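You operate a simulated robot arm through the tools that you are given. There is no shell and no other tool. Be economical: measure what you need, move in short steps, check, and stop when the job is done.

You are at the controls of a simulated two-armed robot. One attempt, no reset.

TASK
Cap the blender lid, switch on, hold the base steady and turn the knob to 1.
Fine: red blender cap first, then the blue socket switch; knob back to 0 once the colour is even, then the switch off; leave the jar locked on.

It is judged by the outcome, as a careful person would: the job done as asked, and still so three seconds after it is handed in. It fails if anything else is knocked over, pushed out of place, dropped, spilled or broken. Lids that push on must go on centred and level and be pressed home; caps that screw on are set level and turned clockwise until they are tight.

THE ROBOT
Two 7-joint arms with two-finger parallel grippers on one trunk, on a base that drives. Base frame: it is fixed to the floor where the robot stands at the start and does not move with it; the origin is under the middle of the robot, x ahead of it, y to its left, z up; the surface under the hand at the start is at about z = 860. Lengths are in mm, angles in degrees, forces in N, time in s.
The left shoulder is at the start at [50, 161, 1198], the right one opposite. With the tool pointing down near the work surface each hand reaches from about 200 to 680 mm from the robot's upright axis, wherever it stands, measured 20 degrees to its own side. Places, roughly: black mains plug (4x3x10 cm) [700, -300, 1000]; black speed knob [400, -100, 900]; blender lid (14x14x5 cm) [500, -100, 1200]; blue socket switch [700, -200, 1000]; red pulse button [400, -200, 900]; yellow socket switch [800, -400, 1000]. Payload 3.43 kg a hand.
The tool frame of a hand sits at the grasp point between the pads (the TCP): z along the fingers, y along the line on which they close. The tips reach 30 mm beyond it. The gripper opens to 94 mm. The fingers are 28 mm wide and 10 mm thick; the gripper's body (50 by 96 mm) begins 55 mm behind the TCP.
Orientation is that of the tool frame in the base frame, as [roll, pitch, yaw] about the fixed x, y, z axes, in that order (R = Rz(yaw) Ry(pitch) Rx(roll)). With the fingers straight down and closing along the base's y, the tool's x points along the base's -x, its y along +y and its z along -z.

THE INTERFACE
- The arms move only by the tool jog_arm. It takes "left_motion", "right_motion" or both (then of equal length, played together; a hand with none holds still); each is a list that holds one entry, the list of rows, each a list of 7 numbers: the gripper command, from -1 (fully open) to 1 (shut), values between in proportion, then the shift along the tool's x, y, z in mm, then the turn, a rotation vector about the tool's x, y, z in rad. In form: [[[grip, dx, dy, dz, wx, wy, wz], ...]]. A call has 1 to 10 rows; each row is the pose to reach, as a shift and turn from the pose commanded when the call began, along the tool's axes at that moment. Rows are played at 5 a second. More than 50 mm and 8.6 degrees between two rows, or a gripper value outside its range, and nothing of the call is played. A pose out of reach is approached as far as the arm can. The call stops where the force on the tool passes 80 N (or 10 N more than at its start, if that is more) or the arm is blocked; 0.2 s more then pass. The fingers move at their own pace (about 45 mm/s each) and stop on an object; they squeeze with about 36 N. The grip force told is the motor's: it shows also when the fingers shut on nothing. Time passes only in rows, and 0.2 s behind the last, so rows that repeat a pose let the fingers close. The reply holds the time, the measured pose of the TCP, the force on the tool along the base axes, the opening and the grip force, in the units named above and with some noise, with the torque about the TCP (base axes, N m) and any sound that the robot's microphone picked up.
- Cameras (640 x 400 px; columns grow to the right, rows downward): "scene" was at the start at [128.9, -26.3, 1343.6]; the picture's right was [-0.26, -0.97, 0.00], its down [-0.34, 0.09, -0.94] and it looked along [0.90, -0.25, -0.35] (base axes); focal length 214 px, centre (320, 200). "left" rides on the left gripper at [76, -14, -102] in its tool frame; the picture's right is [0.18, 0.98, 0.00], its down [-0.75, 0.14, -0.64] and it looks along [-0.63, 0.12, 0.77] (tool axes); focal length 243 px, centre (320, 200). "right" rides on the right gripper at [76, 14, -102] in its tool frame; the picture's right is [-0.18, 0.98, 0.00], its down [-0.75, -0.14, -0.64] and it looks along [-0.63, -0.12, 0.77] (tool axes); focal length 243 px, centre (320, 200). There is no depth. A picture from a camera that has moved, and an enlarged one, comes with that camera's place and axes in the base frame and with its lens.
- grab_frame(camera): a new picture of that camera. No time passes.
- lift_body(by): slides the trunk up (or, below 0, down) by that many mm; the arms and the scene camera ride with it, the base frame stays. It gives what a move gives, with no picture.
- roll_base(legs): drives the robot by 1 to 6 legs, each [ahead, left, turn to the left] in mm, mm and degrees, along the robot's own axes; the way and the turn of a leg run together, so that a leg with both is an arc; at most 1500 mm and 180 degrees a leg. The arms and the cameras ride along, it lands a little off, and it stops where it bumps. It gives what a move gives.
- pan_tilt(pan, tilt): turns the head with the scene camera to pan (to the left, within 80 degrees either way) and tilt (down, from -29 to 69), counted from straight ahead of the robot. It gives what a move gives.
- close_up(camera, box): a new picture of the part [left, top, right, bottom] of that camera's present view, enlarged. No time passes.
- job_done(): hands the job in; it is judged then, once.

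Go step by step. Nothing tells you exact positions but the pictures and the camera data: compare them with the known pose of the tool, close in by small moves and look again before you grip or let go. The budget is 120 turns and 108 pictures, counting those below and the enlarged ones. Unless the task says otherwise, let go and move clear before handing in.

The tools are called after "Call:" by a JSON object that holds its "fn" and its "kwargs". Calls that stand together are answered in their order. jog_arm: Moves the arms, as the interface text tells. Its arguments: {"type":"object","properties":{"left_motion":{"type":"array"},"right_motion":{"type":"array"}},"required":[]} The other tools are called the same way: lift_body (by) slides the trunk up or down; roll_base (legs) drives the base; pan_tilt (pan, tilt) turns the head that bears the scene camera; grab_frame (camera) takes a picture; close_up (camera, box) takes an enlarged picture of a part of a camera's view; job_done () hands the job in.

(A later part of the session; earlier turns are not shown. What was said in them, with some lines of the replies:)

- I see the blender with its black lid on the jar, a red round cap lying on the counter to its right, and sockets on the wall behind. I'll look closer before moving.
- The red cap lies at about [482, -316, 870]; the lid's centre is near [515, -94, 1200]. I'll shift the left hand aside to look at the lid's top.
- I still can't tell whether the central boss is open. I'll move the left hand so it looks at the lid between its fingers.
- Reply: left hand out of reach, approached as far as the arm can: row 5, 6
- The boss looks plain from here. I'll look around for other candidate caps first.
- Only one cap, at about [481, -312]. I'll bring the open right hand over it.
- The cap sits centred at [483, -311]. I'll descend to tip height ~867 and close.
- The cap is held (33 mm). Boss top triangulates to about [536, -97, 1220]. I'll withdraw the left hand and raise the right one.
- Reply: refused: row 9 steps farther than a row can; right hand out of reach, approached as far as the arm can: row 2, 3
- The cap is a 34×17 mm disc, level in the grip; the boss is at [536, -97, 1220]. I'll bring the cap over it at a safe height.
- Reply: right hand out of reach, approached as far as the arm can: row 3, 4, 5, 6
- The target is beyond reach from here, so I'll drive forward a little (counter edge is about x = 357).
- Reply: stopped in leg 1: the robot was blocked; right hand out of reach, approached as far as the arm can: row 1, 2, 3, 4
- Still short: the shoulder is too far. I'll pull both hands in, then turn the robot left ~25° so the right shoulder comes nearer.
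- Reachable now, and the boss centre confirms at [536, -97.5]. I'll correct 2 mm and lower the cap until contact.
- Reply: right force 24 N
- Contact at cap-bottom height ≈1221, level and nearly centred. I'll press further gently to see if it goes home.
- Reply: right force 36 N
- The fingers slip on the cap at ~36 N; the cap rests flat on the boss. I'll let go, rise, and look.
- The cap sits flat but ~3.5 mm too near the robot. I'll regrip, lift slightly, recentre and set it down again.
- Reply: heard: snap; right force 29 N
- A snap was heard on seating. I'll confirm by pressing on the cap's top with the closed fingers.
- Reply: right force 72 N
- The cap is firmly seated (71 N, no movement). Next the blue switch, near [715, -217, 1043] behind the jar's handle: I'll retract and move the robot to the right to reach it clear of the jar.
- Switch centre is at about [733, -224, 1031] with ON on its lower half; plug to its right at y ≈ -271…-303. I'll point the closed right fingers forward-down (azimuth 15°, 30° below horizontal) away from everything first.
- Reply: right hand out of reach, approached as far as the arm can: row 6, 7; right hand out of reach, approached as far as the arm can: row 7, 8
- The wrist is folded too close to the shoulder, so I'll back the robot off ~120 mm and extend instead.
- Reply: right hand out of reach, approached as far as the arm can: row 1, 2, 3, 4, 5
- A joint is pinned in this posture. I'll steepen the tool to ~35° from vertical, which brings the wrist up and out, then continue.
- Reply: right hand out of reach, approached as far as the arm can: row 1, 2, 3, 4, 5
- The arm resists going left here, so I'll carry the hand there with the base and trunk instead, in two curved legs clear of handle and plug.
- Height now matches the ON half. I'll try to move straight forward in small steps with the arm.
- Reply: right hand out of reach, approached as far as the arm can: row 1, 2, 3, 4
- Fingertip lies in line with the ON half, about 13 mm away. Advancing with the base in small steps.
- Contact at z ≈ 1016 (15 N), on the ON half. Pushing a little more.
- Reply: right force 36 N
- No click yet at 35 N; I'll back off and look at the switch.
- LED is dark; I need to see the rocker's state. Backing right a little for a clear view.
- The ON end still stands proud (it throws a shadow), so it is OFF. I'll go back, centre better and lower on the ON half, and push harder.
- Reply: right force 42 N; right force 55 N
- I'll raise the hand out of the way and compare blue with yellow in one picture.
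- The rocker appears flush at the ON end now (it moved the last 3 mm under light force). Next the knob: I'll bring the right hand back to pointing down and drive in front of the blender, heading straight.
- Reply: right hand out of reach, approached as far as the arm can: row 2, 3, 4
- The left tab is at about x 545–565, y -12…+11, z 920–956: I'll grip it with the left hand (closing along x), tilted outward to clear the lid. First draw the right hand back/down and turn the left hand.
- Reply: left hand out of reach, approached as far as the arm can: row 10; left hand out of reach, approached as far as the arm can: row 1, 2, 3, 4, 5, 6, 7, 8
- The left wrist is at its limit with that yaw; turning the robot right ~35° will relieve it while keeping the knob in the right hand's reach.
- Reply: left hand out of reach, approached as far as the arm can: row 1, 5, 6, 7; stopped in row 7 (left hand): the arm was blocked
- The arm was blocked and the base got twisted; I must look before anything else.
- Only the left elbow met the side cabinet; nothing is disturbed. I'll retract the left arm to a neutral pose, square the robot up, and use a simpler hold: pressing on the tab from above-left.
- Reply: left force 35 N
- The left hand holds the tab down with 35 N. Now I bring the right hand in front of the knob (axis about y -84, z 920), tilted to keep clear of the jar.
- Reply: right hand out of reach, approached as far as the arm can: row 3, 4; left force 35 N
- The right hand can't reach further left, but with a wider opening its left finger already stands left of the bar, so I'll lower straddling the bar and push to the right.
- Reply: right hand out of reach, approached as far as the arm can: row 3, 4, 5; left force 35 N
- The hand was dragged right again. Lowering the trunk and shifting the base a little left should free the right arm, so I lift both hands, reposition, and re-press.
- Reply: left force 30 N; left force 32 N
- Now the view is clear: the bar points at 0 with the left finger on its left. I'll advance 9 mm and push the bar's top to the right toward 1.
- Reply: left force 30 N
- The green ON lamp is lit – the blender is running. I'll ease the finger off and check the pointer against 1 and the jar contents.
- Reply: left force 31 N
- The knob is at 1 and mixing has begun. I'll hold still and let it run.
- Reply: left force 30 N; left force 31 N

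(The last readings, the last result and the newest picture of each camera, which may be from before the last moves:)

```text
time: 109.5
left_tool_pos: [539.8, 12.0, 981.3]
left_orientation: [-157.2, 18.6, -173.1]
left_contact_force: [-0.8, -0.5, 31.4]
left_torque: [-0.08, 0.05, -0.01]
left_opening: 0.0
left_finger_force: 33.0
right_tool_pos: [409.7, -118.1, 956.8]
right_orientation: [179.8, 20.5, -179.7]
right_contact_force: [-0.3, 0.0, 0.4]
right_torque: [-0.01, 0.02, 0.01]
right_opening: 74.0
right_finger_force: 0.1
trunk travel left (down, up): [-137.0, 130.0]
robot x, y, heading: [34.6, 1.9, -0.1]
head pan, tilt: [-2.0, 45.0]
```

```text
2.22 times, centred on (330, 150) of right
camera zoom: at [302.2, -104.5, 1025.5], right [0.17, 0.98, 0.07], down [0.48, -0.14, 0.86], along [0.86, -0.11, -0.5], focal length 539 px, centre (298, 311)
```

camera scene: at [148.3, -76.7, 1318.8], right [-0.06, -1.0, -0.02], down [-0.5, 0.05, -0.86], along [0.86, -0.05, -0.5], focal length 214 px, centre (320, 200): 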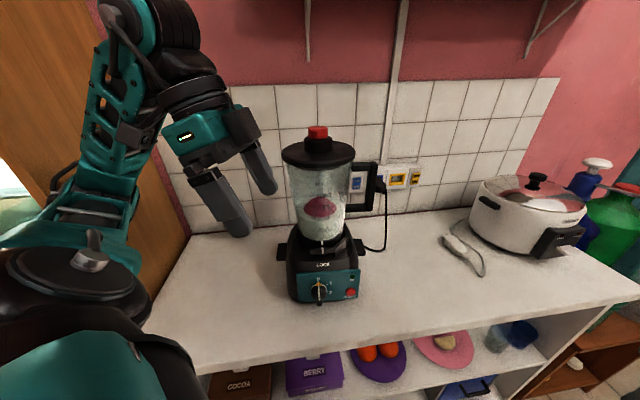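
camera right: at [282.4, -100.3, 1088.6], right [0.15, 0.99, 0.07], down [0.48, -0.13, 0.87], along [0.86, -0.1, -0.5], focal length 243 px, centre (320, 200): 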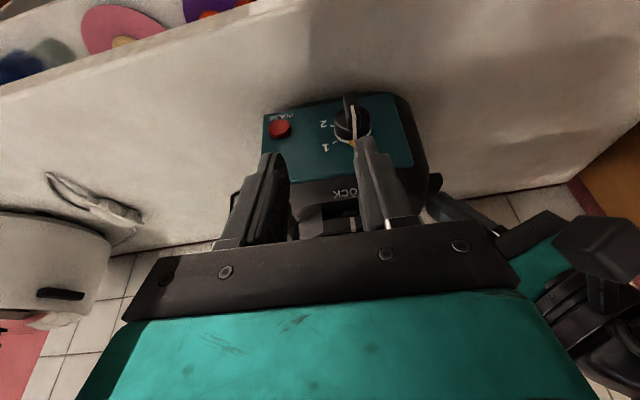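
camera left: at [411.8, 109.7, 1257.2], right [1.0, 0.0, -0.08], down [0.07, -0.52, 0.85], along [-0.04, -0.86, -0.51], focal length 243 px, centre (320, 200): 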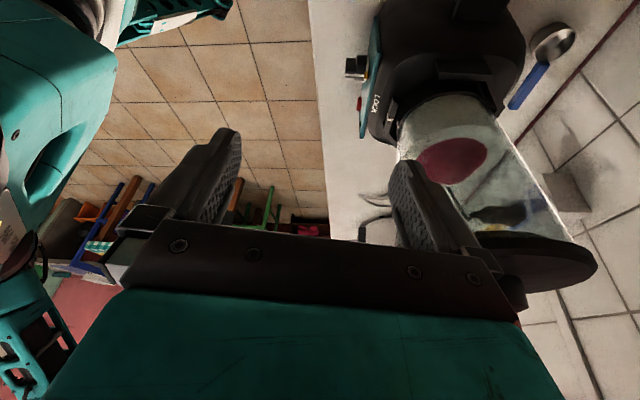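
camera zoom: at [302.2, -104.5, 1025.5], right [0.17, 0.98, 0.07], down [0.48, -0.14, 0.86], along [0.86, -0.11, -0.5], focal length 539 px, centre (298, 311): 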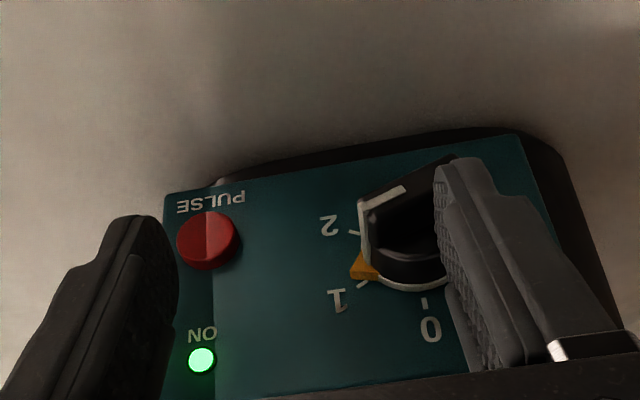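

The ON lamp stays lit with the knob at 1. I'll wait longer and look at the jar closely.

Call:
{"fn": "close_up", "kwargs": {"camera": "scene", "box": [320, 70, 390, 150]}}

Call:
{"fn": "jog_arm", "kwargs": {"right_motion": [[[-0.57, 0, 0, 0, 0, 0, 0], [-0.57, 0, 0, 0, 0, 0, 0], [-0.57, 0, 0, 0, 0, 0, 0], [-0.57, 0, 0, 0, 0, 0, 0], [-0.57, 0, 0, 0, 0, 0, 0], [-0.57, 0, 0, 0, 0, 0, 0], [-0.57, 0, 0, 0, 0, 0, 0], [-0.57, 0, 0, 0, 0, 0, 0], [-0.57, 0, 0, 0, 0, 0, 0], [-0.57, 0, 0, 0, 0, 0, 0]]]}}

Call:
{"fn": "jog_arm", "kwargs": {"right_motion": [[[-0.57, 0, 0, 0, 0, 0, 0], [-0.57, 0, 0, 0, 0, 0, 0], [-0.57, 0, 0, 0, 0, 0, 0], [-0.57, 0, 0, 0, 0, 0, 0], [-0.57, 0, 0, 0, 0, 0, 0], [-0.57, 0, 0, 0, 0, 0, 0], [-0.57, 0, 0, 0, 0, 0, 0], [-0.57, 0, 0, 0, 0, 0, 0], [-0.57, 0, 0, 0, 0, 0, 0], [-0.57, 0, 0, 0, 0, 0, 0]]]}}

Call:
{"fn": "close_up", "kwargs": {"camera": "scene", "box": [320, 70, 390, 150]}}

```text
5.00 times, centred on (355, 110) of scene
camera zoom: at [150.5, -2.2, 1217.7], right [-0.04, -1.0, 0.0], down [-0.7, 0.03, -0.71], along [0.71, -0.02, -0.71], focal length 1072 px, centre (145, 650)
```

zoom: 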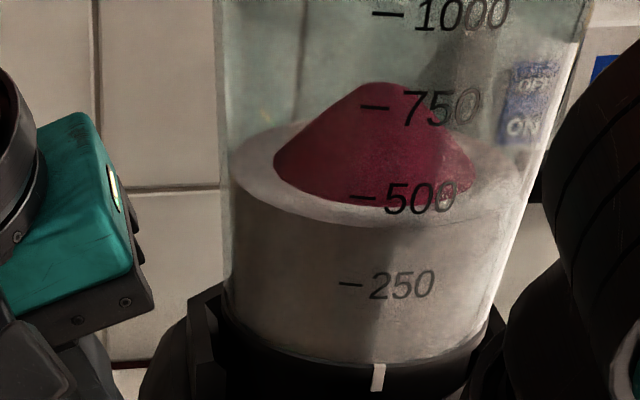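

```text
time: 111.7
left_tool_pos: [541.7, 11.2, 980.5]
left_orientation: [-157.3, 18.6, -173.2]
left_contact_force: [0.4, -0.1, 30.7]
left_torque: [-0.08, 0.06, 0.01]
left_opening: 0.0
left_finger_force: 32.9
right_tool_pos: [409.1, -118.5, 955.4]
right_orientation: [179.8, 20.4, -179.6]
right_contact_force: [-0.2, -0.3, -0.6]
right_torque: [0.01, -0.01, 0.0]
right_opening: 73.8
right_finger_force: 0.1
trunk travel left (down, up): [-137.0, 130.0]
robot x, y, heading: [34.9, 2.4, -0.2]
head pan, tilt: [-2.0, 45.0]
```

```text
time: 113.9
left_tool_pos: [540.2, 10.9, 981.3]
left_orientation: [-157.3, 18.7, -173.1]
left_contact_force: [-0.6, -0.3, 30.8]
left_torque: [-0.09, 0.08, 0.0]
left_opening: 0.2
left_finger_force: 32.7
right_tool_pos: [411.0, -116.8, 957.0]
right_orientation: [179.9, 20.4, -179.8]
right_contact_force: [0.4, -0.1, 0.0]
right_torque: [0.01, -0.04, -0.01]
right_opening: 74.0
right_finger_force: 0.1
trunk travel left (down, up): [-137.0, 130.0]
robot x, y, heading: [31.4, 1.4, -0.0]
head pan, tilt: [-2.0, 45.0]
```

```text
5.00 times, centred on (355, 110) of scene
camera zoom: at [150.5, -2.2, 1217.7], right [-0.04, -1.0, 0.0], down [-0.7, 0.03, -0.71], along [0.71, -0.03, -0.71], focal length 1072 px, centre (145, 650)
```

zoom: 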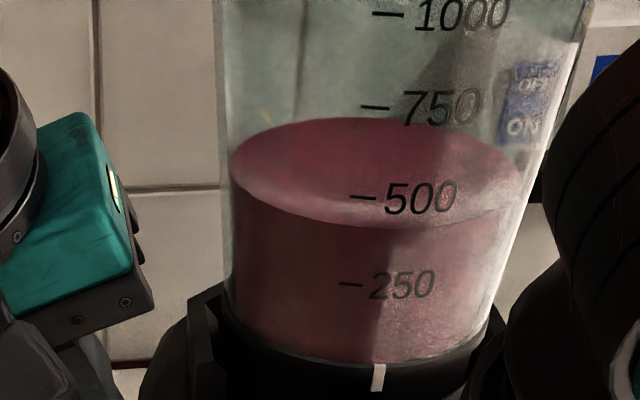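

The colour is now even. I'll lift, close the fingers, come down on the right of the bar and push it back to 0.

Call:
{"fn": "jog_arm", "kwargs": {"right_motion": [[[-0.57, -6, 0, -16, 0, 0, 0], [-0.57, -12, 0, -33, 0, 0, 0], [1, -12, -8, -33, 0, 0, 0], [1, -12, -8, -33, 0, 0, 0], [1, -12, -8, -33, 0, 0, 0], [1, -12, -8, -33, 0, 0, 0], [1, -12, -8, -33, 0, 0, 0], [1, -6, -8, -16, 0, 0, 0], [1, 0, -8, 0, 0, 0, 0], [1, 0, -8, 0, 0, 0, 0]]]}}

Call:
{"fn": "jog_arm", "kwargs": {"right_motion": [[[1, 0, 6, 0, 0, 0, 0], [1, 0, 11, 0, 0, 0, 0], [1, 0, 16, 0, 0, 0, 0], [1, 0, 20, 0, 0, 0, 0], [1, 0, 24, 0, 0, 0, 0], [1, 0, 24, 0, 0, 0, 0]]]}}

Call:
{"fn": "close_up", "kwargs": {"camera": "right", "box": [220, 60, 440, 240]}}

```text
time: 116.1
left_tool_pos: [540.4, 11.3, 981.5]
left_orientation: [-157.3, 18.6, -173.1]
left_contact_force: [0.6, 0.2, 31.7]
left_torque: [-0.11, 0.09, -0.01]
left_opening: 0.0
left_finger_force: 32.9
right_tool_pos: [410.0, -125.8, 956.6]
right_orientation: [179.7, 20.5, -179.7]
right_contact_force: [0.8, -0.1, -0.5]
right_torque: [-0.05, 0.02, 0.01]
right_opening: 0.0
right_finger_force: 33.2
trunk travel left (down, up): [-137.0, 130.0]
robot x, y, heading: [35.1, -0.2, 0.2]
head pan, tilt: [-2.0, 45.0]
```

```text
time: 117.5
left_tool_pos: [541.4, 11.2, 981.0]
left_orientation: [-157.5, 18.8, -172.9]
left_contact_force: [8.1, 8.2, 27.8]
left_torque: [0.15, -0.22, -0.02]
left_opening: 0.0
left_finger_force: 32.9
right_tool_pos: [408.9, -103.2, 957.8]
right_orientation: [179.9, 20.4, -179.8]
right_contact_force: [-13.4, -22.0, 8.6]
right_torque: [-0.51, 0.28, -0.11]
right_opening: 0.0
right_finger_force: 32.6
trunk travel left (down, up): [-137.0, 130.0]
robot x, y, heading: [29.0, 4.3, -0.1]
head pan, tilt: [-2.0, 45.0]
```

```text
2.22 times, centred on (330, 150) of right
camera zoom: at [301.7, -90.0, 1025.8], right [0.17, 0.98, 0.06], down [0.48, -0.14, 0.86], along [0.86, -0.12, -0.5], focal length 539 px, centre (298, 311)
```

zoom: 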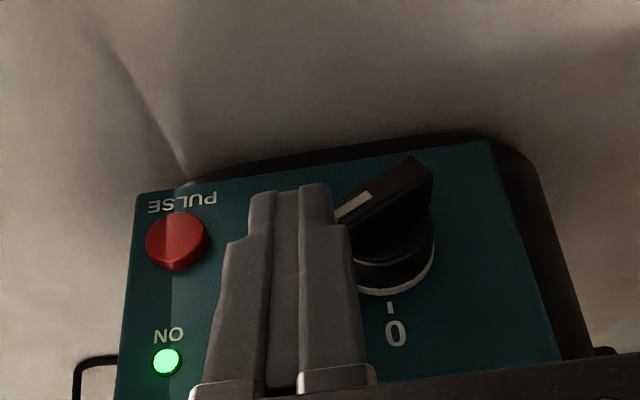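

Pushing on the bar's end only jams it, so I back off. Instead I'll press down on the bar's left half with the left finger (hand wide open, right finger clear of the pulse button).

Call:
{"fn": "jog_arm", "kwargs": {"right_motion": [[[1, 0, -9, 0, 0, 0, 0], [1, 0, -18, 0, 0, 0, 0], [1, -12, -18, -33, 0, 0, 0], [-1, -12, -18, -33, 0, 0, 0], [-1, -12, -18, -33, 0, 0, 0], [-1, -12, -18, -33, 0, 0, 0], [-1, -12, -18, -33, 0, 0, 0], [-1, -12, -18, -33, 0, 0, 0], [-1, -6, -18, -14, 0, 0, 0]]]}}

Call:
{"fn": "close_up", "kwargs": {"camera": "right", "box": [220, 60, 440, 240]}}

```text
time: 119.5
left_tool_pos: [540.6, 11.5, 981.1]
left_orientation: [-157.3, 18.5, -173.0]
left_contact_force: [3.4, 1.5, 30.3]
left_torque: [-0.06, -0.01, 0.01]
left_opening: 0.0
left_finger_force: 33.8
right_tool_pos: [411.3, -120.3, 971.6]
right_orientation: [179.9, 20.6, -179.7]
right_contact_force: [0.8, -0.2, 0.5]
right_torque: [0.02, 0.02, 0.02]
right_opening: 94.1
right_finger_force: 0.1
trunk travel left (down, up): [-137.0, 130.0]
robot x, y, heading: [31.7, 2.6, 0.1]
head pan, tilt: [-2.0, 45.0]
```

```text
2.22 times, centred on (330, 150) of right
camera zoom: at [303.2, -107.2, 1040.2], right [0.17, 0.98, 0.07], down [0.48, -0.14, 0.86], along [0.86, -0.11, -0.5], focal length 539 px, centre (298, 311)
```

zoom: 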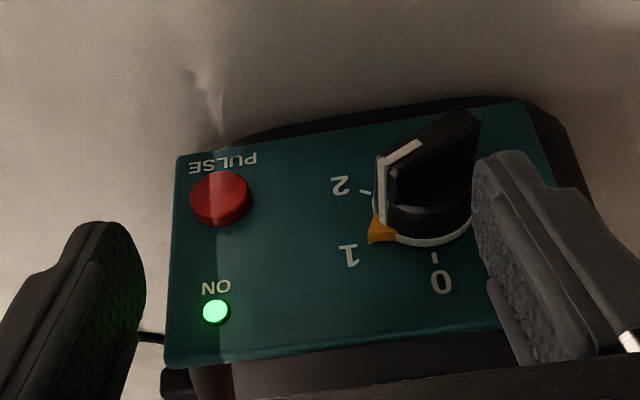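

Call:
{"fn": "jog_arm", "kwargs": {"right_motion": [[[-1, 5, 0, 14, 0, 0, 0], [-1, 8.4, 0, 22.5, 0, 0, 0], [-1, 10, 0, 27, 0, 0, 0], [-1, 11.5, 0, 31, 0, 0, 0], [-1, 13, 0, 35, 0, 0, 0], [-1, 14.5, 0, 38.5, 0, 0, 0]]]}}

Call:
{"fn": "close_up", "kwargs": {"camera": "right", "box": [220, 60, 440, 240]}}

```text
time: 120.9
left_tool_pos: [538.4, 10.7, 981.1]
left_orientation: [-157.3, 18.6, -173.1]
left_contact_force: [-8.0, -2.0, 31.4]
left_torque: [-0.17, 0.3, -0.02]
left_opening: 0.1
left_finger_force: 32.9
right_tool_pos: [411.6, -120.9, 931.2]
right_orientation: [179.8, 20.4, -179.7]
right_contact_force: [-1.0, -0.4, 0.0]
right_torque: [-0.03, 0.01, -0.01]
right_opening: 94.3
right_finger_force: 0.2
trunk travel left (down, up): [-137.0, 130.0]
robot x, y, heading: [33.9, -0.8, 0.1]
head pan, tilt: [-2.0, 45.0]
```

```text
2.22 times, centred on (330, 150) of right
camera zoom: at [302.6, -106.7, 1000.6], right [0.17, 0.98, 0.07], down [0.48, -0.14, 0.86], along [0.86, -0.11, -0.5], focal length 539 px, centre (298, 311)
```

zoom: 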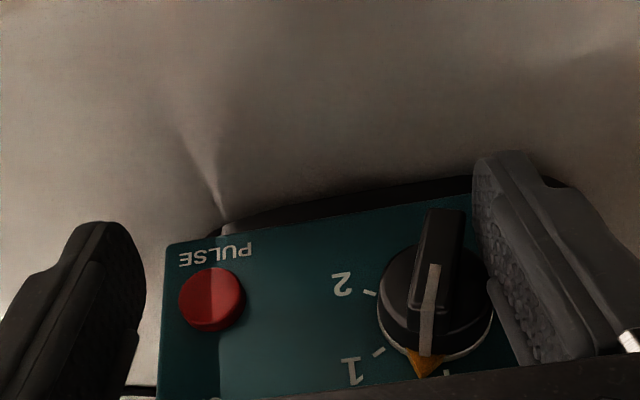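

The bar is almost back at 0. A small push to the right on its lower half will finish it.

Call:
{"fn": "jog_arm", "kwargs": {"right_motion": [[[-1, 0, -3, 0, 0, 0, 0], [-1, 0, -6, 0, 0, 0, 0], [-1, 0, -8, 0, 0, 0, 0], [-1, 0, -8, 0, 0, 0, 0]]]}}

Call:
{"fn": "close_up", "kwargs": {"camera": "right", "box": [220, 60, 440, 240]}}

```text
time: 121.9
left_tool_pos: [539.8, 9.9, 981.9]
left_orientation: [-157.1, 18.5, -173.2]
left_contact_force: [-9.6, -7.8, 31.2]
left_torque: [-0.39, 0.35, -0.03]
left_opening: 0.0
left_finger_force: 33.2
right_tool_pos: [410.5, -124.6, 932.5]
right_orientation: [179.7, 20.6, -179.6]
right_contact_force: [4.3, 15.3, -2.3]
right_torque: [0.08, 0.07, 0.05]
right_opening: 94.0
right_finger_force: 0.0
trunk travel left (down, up): [-137.0, 130.0]
robot x, y, heading: [29.8, 4.8, -0.2]
head pan, tilt: [-2.0, 45.0]
```

```text
2.22 times, centred on (330, 150) of right
camera zoom: at [303.0, -113.3, 999.8], right [0.16, 0.98, 0.07], down [0.48, -0.14, 0.87], along [0.86, -0.11, -0.5], focal length 539 px, centre (298, 311)
```

zoom: 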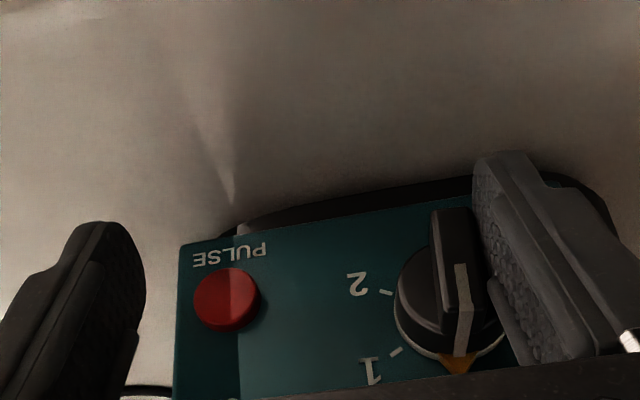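

The knob is back at 0. Both hands now let go and rise; then the robot goes back to the switch.

Call:
{"fn": "jog_arm", "kwargs": {"right_motion": [[[-1, 0, 7, 0, 0, 0, 0], [-1, -10.5, 7, -28, 0, 0, 0], [-1, -2, 7, -63, 0, 0, 0], [1, 2.5, 7, -108, 0, 0, 0], [1, 2.5, 7, -108, 0, 0, 0], [1, 2.5, 7, -108, 0, 0, 0]]], "left_motion": [[[1, 0, 0, 0, 0, 0, 0], [1, -9, -11, -26, 0, 0, 0], [1, -19, -22, -53, 0, 0, 0], [1, -32, -4, -89, 0, 0, 0], [1, -10, 0, -120, 0, 0, 0], [1, 30, 0, -130, 0, 0, 0]]]}}

Call:
{"fn": "close_up", "kwargs": {"camera": "right", "box": [240, 60, 440, 240]}}

```text
time: 123.3
left_tool_pos: [470.8, 53.1, 1079.9]
left_orientation: [-157.8, 18.1, -173.3]
left_contact_force: [-0.1, 0.1, 0.1]
left_torque: [0.0, -0.02, 0.01]
left_opening: 0.0
left_finger_force: 33.3
right_tool_pos: [373.3, -120.2, 1029.3]
right_orientation: [179.9, 20.3, -179.7]
right_contact_force: [0.3, 1.0, -0.5]
right_torque: [0.02, -0.01, 0.04]
right_opening: 23.3
right_finger_force: 0.1
trunk travel left (down, up): [-137.0, 130.0]
robot x, y, heading: [32.8, -1.4, -0.0]
head pan, tilt: [-2.0, 45.0]
```

```text
2.22 times, centred on (340, 150) of right
camera zoom: at [265.8, -107.1, 1098.4], right [0.17, 0.98, 0.07], down [0.48, -0.14, 0.86], along [0.86, -0.11, -0.5], focal length 539 px, centre (276, 311)
```

zoom: 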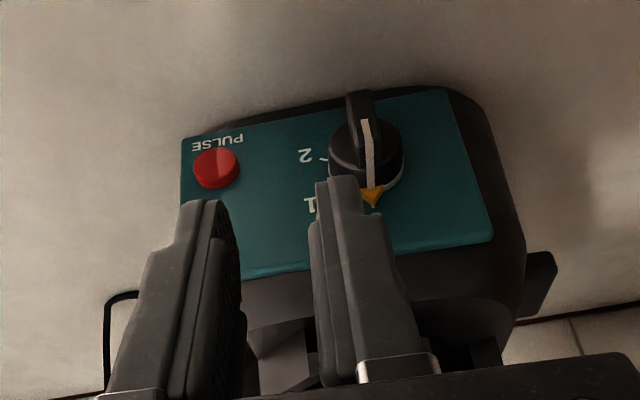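

Knob pointer is at 0. Raising the trunk and driving to the earlier switch stance.

Call:
{"fn": "lift_body", "kwargs": {"by": 101}}

Call:
{"fn": "roll_base", "kwargs": {"legs": [[-145, 0, 0], [0, -366, 0], [0, 0, 25.4]]}}

```text
time: 124.6
left_tool_pos: [471.6, 52.7, 1179.6]
left_orientation: [-157.7, 18.1, -173.2]
left_contact_force: [-1.0, 0.0, -1.0]
left_torque: [0.03, -0.03, -0.03]
left_opening: 0.0
left_finger_force: 33.2
right_tool_pos: [374.3, -120.3, 1130.0]
right_orientation: [179.8, 20.4, -179.6]
right_contact_force: [0.0, -0.2, 0.7]
right_torque: [0.0, -0.03, 0.0]
right_opening: 0.0
right_finger_force: 32.7
trunk travel left (down, up): [-238.0, 29.0]
robot x, y, heading: [32.3, -0.5, 0.1]
head pan, tilt: [-2.0, 45.0]
```

```text
time: 130.6
left_tool_pos: [261.9, -126.6, 1178.7]
left_orientation: [-157.8, 18.1, -147.9]
left_contact_force: [1.6, 0.6, 0.3]
left_torque: [0.02, 0.0, -0.02]
left_opening: 0.0
left_finger_force: 33.1
right_tool_pos: [247.3, -325.3, 1128.8]
right_orientation: [179.8, 20.3, -154.4]
right_contact_force: [0.1, 0.2, 0.5]
right_torque: [0.0, -0.04, 0.02]
right_opening: 0.0
right_finger_force: 32.8
trunk travel left (down, up): [-238.0, 29.0]
robot x, y, heading: [-110.1, -359.5, 25.3]
head pan, tilt: [-2.0, 45.0]
```

Call:
{"fn": "jog_arm", "kwargs": {"right_motion": [[[1, -30, -17.5, 19, 0.007, -0.028, 0.019], [1, -61, -35, 39, 0.014, -0.057, 0.039], [1, -91, -52, 58, 0.021, -0.085, 0.058], [1, -121, -70, 78, 0.028, -0.114, 0.077], [1, -151, -87, 97, 0.036, -0.142, 0.096], [1, -182, -105, 116, 0.043, -0.171, 0.116], [1, -212, -122, 136, 0.05, -0.2, 0.135], [1, -242, -140, 155, 0.057, -0.228, 0.154], [1, -272, -157, 174, 0.064, -0.256, 0.173]]]}}

```text
time: 132.6
left_tool_pos: [262.5, -127.1, 1179.5]
left_orientation: [-157.8, 18.2, -147.9]
left_contact_force: [0.6, 0.5, -0.4]
left_torque: [-0.03, 0.03, 0.01]
left_opening: 0.0
left_finger_force: 32.5
right_tool_pos: [599.3, -332.3, 1061.1]
right_orientation: [178.3, 34.8, -165.8]
right_contact_force: [-0.4, 0.9, -0.2]
right_torque: [-0.02, 0.01, -0.05]
right_opening: 0.3
right_finger_force: 33.1
trunk travel left (down, up): [-238.0, 29.0]
robot x, y, heading: [-113.3, -357.2, 25.5]
head pan, tilt: [-2.0, 45.0]
```

Call:
{"fn": "lift_body", "kwargs": {"by": -10}}

Call:
{"fn": "roll_base", "kwargs": {"legs": [[60.7, 55.3, 0], [67, 1.3, 0]]}}

Call:
{"fn": "grab_frame", "kwargs": {"camera": "right"}}

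```text
time: 133.2
left_tool_pos: [262.7, -128.5, 1170.1]
left_orientation: [-157.6, 18.0, -147.9]
left_contact_force: [-0.4, 0.8, -0.1]
left_torque: [0.01, 0.0, 0.02]
left_opening: 0.2
left_finger_force: 32.5
right_tool_pos: [598.9, -331.3, 1049.5]
right_orientation: [178.1, 34.9, -165.9]
right_contact_force: [0.8, -1.1, 0.2]
right_torque: [-0.04, 0.03, 0.0]
right_opening: 0.1
right_finger_force: 32.8
trunk travel left (down, up): [-228.0, 39.0]
robot x, y, heading: [-113.0, -359.5, 25.2]
head pan, tilt: [-2.0, 45.0]
```

```text
time: 134.9
left_tool_pos: [352.9, -20.8, 1169.7]
left_orientation: [-157.6, 18.0, -148.0]
left_contact_force: [0.0, -0.4, -0.3]
left_torque: [0.01, 0.02, -0.03]
left_opening: 0.0
left_finger_force: 32.9
right_tool_pos: [689.1, -226.2, 1050.6]
right_orientation: [178.3, 34.7, -165.9]
right_contact_force: [-0.5, 0.4, 0.0]
right_torque: [-0.02, 0.02, 0.01]
right_opening: 0.0
right_finger_force: 33.0
trunk travel left (down, up): [-228.0, 39.0]
robot x, y, heading: [-22.4, -257.1, 25.2]
head pan, tilt: [-2.0, 45.0]
```

```text
10 pictures are left
camera right: at [567.8, -245.7, 1091.4], right [-0.11, 0.99, 0.13], down [0.29, -0.09, 0.95], along [0.95, 0.14, -0.27], focal length 243 px, centre (320, 200)
```

right: 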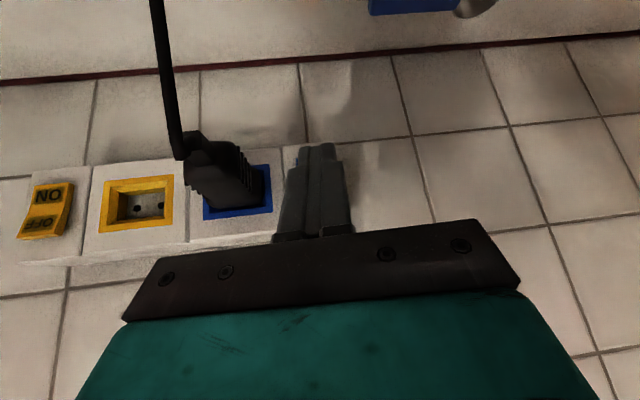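

Call:
{"fn": "roll_base", "kwargs": {"legs": [[18.1, -8.5, 0]]}}

Call:
{"fn": "roll_base", "kwargs": {"legs": [[5, -2.4, 0]]}}

```text
time: 135.7
left_tool_pos: [371.1, -22.8, 1169.6]
left_orientation: [-157.8, 18.2, -147.9]
left_contact_force: [1.0, -0.1, 0.8]
left_torque: [0.03, -0.01, 0.01]
left_opening: 0.0
left_finger_force: 32.7
right_tool_pos: [708.4, -226.9, 1051.1]
right_orientation: [178.2, 34.8, -165.9]
right_contact_force: [-0.3, 0.7, 0.0]
right_torque: [-0.05, 0.02, -0.02]
right_opening: 0.0
right_finger_force: 33.4
trunk travel left (down, up): [-228.0, 39.0]
robot x, y, heading: [-3.6, -253.6, 24.7]
head pan, tilt: [-2.0, 45.0]
```

```text
time: 136.5
left_tool_pos: [377.2, -23.4, 1169.4]
left_orientation: [-157.8, 18.1, -148.1]
left_contact_force: [-0.7, -0.2, 0.1]
left_torque: [-0.02, -0.02, 0.01]
left_opening: 0.0
left_finger_force: 32.9
right_tool_pos: [713.9, -226.7, 1049.9]
right_orientation: [178.3, 35.0, -165.8]
right_contact_force: [0.3, -0.7, 0.9]
right_torque: [0.01, -0.01, 0.01]
right_opening: 0.1
right_finger_force: 33.5
trunk travel left (down, up): [-228.0, 39.0]
robot x, y, heading: [-0.1, -256.2, 25.2]
head pan, tilt: [-2.0, 45.0]
```

Call:
{"fn": "roll_base", "kwargs": {"legs": [[4.5, -2.1, 0]]}}

Call:
{"fn": "roll_base", "kwargs": {"legs": [[4.5, -2.1, 0]]}}

```text
time: 137.2
left_tool_pos: [378.8, -22.4, 1171.4]
left_orientation: [-157.7, 18.3, -147.9]
left_contact_force: [-0.1, 0.4, -0.8]
left_torque: [-0.04, 0.05, 0.0]
left_opening: 0.2
left_finger_force: 33.6
right_tool_pos: [714.3, -228.0, 1051.8]
right_orientation: [178.3, 34.9, -165.8]
right_contact_force: [-24.6, -3.8, 1.4]
right_torque: [-0.06, 0.41, -0.17]
right_opening: 0.3
right_finger_force: 32.9
trunk travel left (down, up): [-228.0, 39.0]
robot x, y, heading: [6.9, -254.9, 25.1]
head pan, tilt: [-2.0, 45.0]
```

```text
time: 137.9
left_tool_pos: [380.9, -23.6, 1172.1]
left_orientation: [-157.6, 18.4, -148.0]
left_contact_force: [0.7, 0.6, 1.0]
left_torque: [0.01, 0.0, 0.0]
left_opening: 0.0
left_finger_force: 32.8
right_tool_pos: [715.4, -227.1, 1051.5]
right_orientation: [178.3, 34.6, -165.7]
right_contact_force: [-40.4, -8.3, 7.7]
right_torque: [-0.17, 0.49, -0.3]
right_opening: 0.0
right_finger_force: 33.4
trunk travel left (down, up): [-228.0, 39.0]
robot x, y, heading: [13.1, -254.0, 25.1]
head pan, tilt: [-2.0, 45.0]
```

Firm contact on the OFF half (z ≈ 1034, 40 N). Backing off to check the rocker and lamp.

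Call:
{"fn": "roll_base", "kwargs": {"legs": [[-45, 21, 0], [-105, -42, 0]]}}

Call:
{"fn": "grab_frame", "kwargs": {"camera": "scene"}}

```text
time: 139.6
left_tool_pos: [259.9, -107.0, 1169.6]
left_orientation: [-157.9, 18.2, -148.1]
left_contact_force: [-0.3, 0.6, 0.0]
left_torque: [0.03, -0.02, -0.01]
left_opening: 0.1
left_finger_force: 32.4
right_tool_pos: [593.7, -309.1, 1047.4]
right_orientation: [178.2, 34.1, -165.7]
right_contact_force: [-0.4, -0.6, 0.4]
right_torque: [0.02, -0.01, 0.04]
right_opening: 0.0
right_finger_force: 33.3
trunk travel left (down, up): [-228.0, 39.0]
robot x, y, heading: [-114.7, -337.6, 25.5]
head pan, tilt: [-2.0, 45.0]
```

```text
9 pictures are left
camera scene: at [-5.4, -291.9, 1308.5], right [0.39, -0.92, 0.0], down [-0.65, -0.28, -0.71], along [0.65, 0.28, -0.71], focal length 214 px, centre (320, 200)
```

scene: 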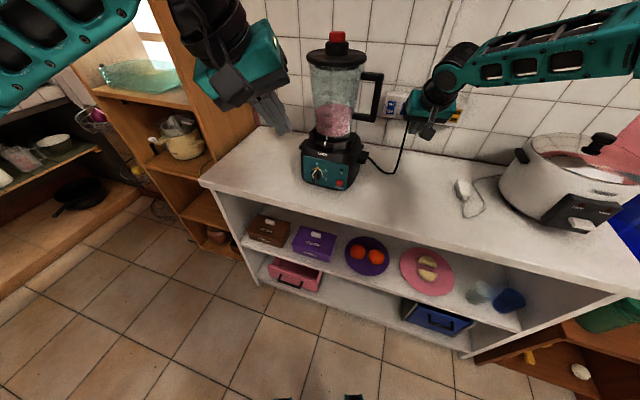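

Call:
{"fn": "close_up", "kwargs": {"camera": "scene", "box": [295, 135, 375, 195]}}

Call:
{"fn": "close_up", "kwargs": {"camera": "scene", "box": [380, 90, 410, 115]}}

```text
6.67 times, centred on (335, 165) of scene
camera zoom: at [-5.4, -291.9, 1308.5], right [0.39, -0.92, 0.0], down [-0.65, -0.28, -0.71], along [0.65, 0.28, -0.71], focal length 1430 px, centre (220, 433)
```

zoom: 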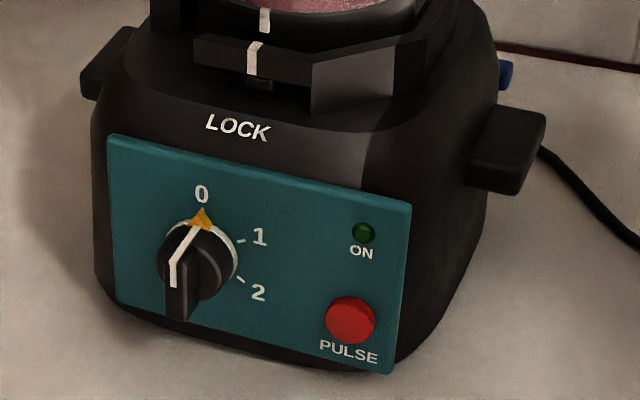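

```text
16.00 times, centred on (395, 102) of scene
camera zoom: at [-5.4, -291.9, 1308.5], right [0.39, -0.92, 0.0], down [-0.65, -0.28, -0.71], along [0.65, 0.28, -0.71], focal length 3432 px, centre (-880, 1760)
```

zoom: 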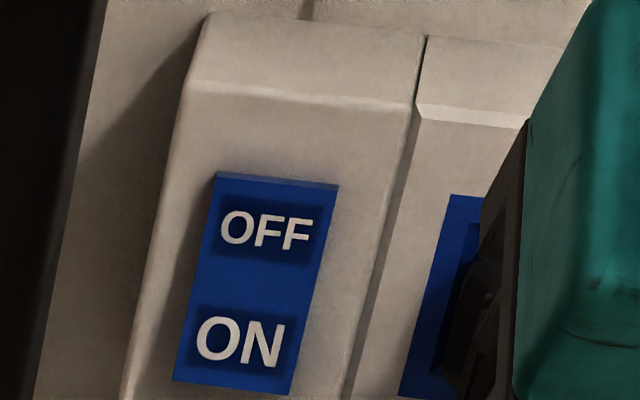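

The knob is at 0 and the rocker's top end now looks flatter than in its ON state. I'll raise the hand clear and compare blue with yellow once more.

Call:
{"fn": "jog_arm", "kwargs": {"right_motion": [[[1, -20, 0, -30, 0, 0, 0], [1, -40, 0, -60, 0, 0, 0], [1, -60, 0, -90, 0, 0, 0], [1, -85, 0, -124, 0, 0, 0], [1, -105, 0, -155, 0, 0, 0]]]}}

Call:
{"fn": "pan_tilt", "kwargs": {"pan": -5, "tilt": 25}}

Call:
{"fn": "close_up", "kwargs": {"camera": "scene", "box": [350, 160, 450, 220]}}

```text
time: 140.8
left_tool_pos: [260.4, -104.9, 1170.3]
left_orientation: [-157.7, 18.1, -148.0]
left_contact_force: [0.1, 0.2, 0.7]
left_torque: [-0.01, 0.0, -0.01]
left_opening: 0.0
left_finger_force: 32.6
right_tool_pos: [595.7, -314.7, 1233.8]
right_orientation: [178.3, 34.1, -165.7]
right_contact_force: [0.0, -0.5, -0.5]
right_torque: [0.04, -0.01, 0.01]
right_opening: 0.0
right_finger_force: 32.5
trunk travel left (down, up): [-228.0, 39.0]
robot x, y, heading: [-117.0, -338.1, 25.3]
head pan, tilt: [-2.0, 45.0]
```

```text
time: 141.7
left_tool_pos: [260.8, -105.3, 1168.9]
left_orientation: [-157.7, 18.1, -148.0]
left_contact_force: [0.4, -0.1, -0.1]
left_torque: [0.02, -0.02, 0.0]
left_opening: 0.0
left_finger_force: 33.2
right_tool_pos: [595.2, -312.8, 1233.4]
right_orientation: [178.2, 34.1, -165.7]
right_contact_force: [-0.1, 0.8, 0.2]
right_torque: [-0.02, 0.03, 0.02]
right_opening: 0.0
right_finger_force: 33.1
trunk travel left (down, up): [-228.0, 39.0]
robot x, y, heading: [-114.7, -336.5, 25.4]
head pan, tilt: [-5.0, 25.0]
```

```text
6.40 times, centred on (400, 190) of scene
camera zoom: at [7.0, -291.4, 1338.9], right [0.35, -0.94, 0.0], down [-0.4, -0.15, -0.91], along [0.85, 0.31, -0.42], focal length 1373 px, centre (-192, 264)
```

zoom: 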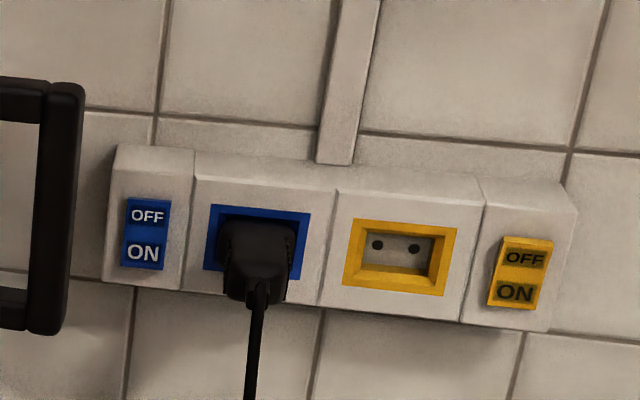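

Blue now looks exactly as it did at the start (OFF), unlike in its ON state. One last look at the blender before handing in.

Call:
{"fn": "close_up", "kwargs": {"camera": "scene", "box": [240, 110, 400, 270]}}

```text
2.50 times, centred on (320, 190) of scene
camera zoom: at [7.0, -291.4, 1338.9], right [0.35, -0.94, 0.0], down [-0.4, -0.15, -0.91], along [0.85, 0.31, -0.42], focal length 536 px, centre (320, 225)
```

zoom: 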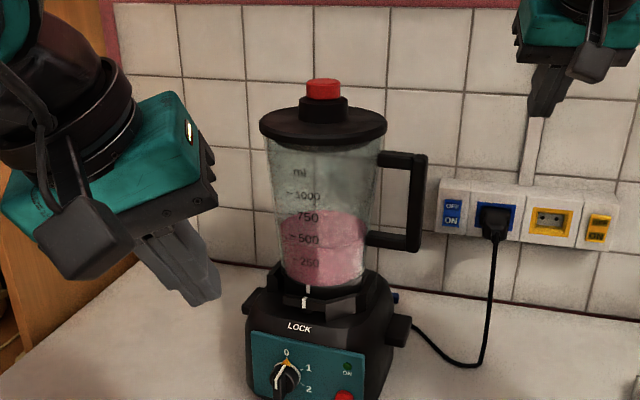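

The cap is seated, the contents are evenly pink, the knob is at 0, the switch is off, the jar is locked, and both hands are clear.

Call:
{"fn": "job_done", "kwargs": {}}

```text
The job is handed in.
```

I handed the job in with the blender capped, run on 1 until the contents were an even pink, and turned back off.

- **Red cap:** it snapped onto the lid and did not move when I pressed it down with about 70 N.
- **Blue switch:** I pressed it on, then off at the end. No click was heard either time. The green lamp lit once the knob was at 1, and the rocker now looks as it did at the start.
- **Base:** I held it by pressing down on its left tab while I turned the knob. While turning the knob back I pushed on the wrong side and the bar jammed at about 22 N. I saw no sign that the blender had shifted.
- **Knob and jar:** the knob points to 0 and the jar is still locked on.
- **Other contact:** my left elbow bumped the side cabinet once and twisted my base slightly. I saw nothing knocked over or moved.
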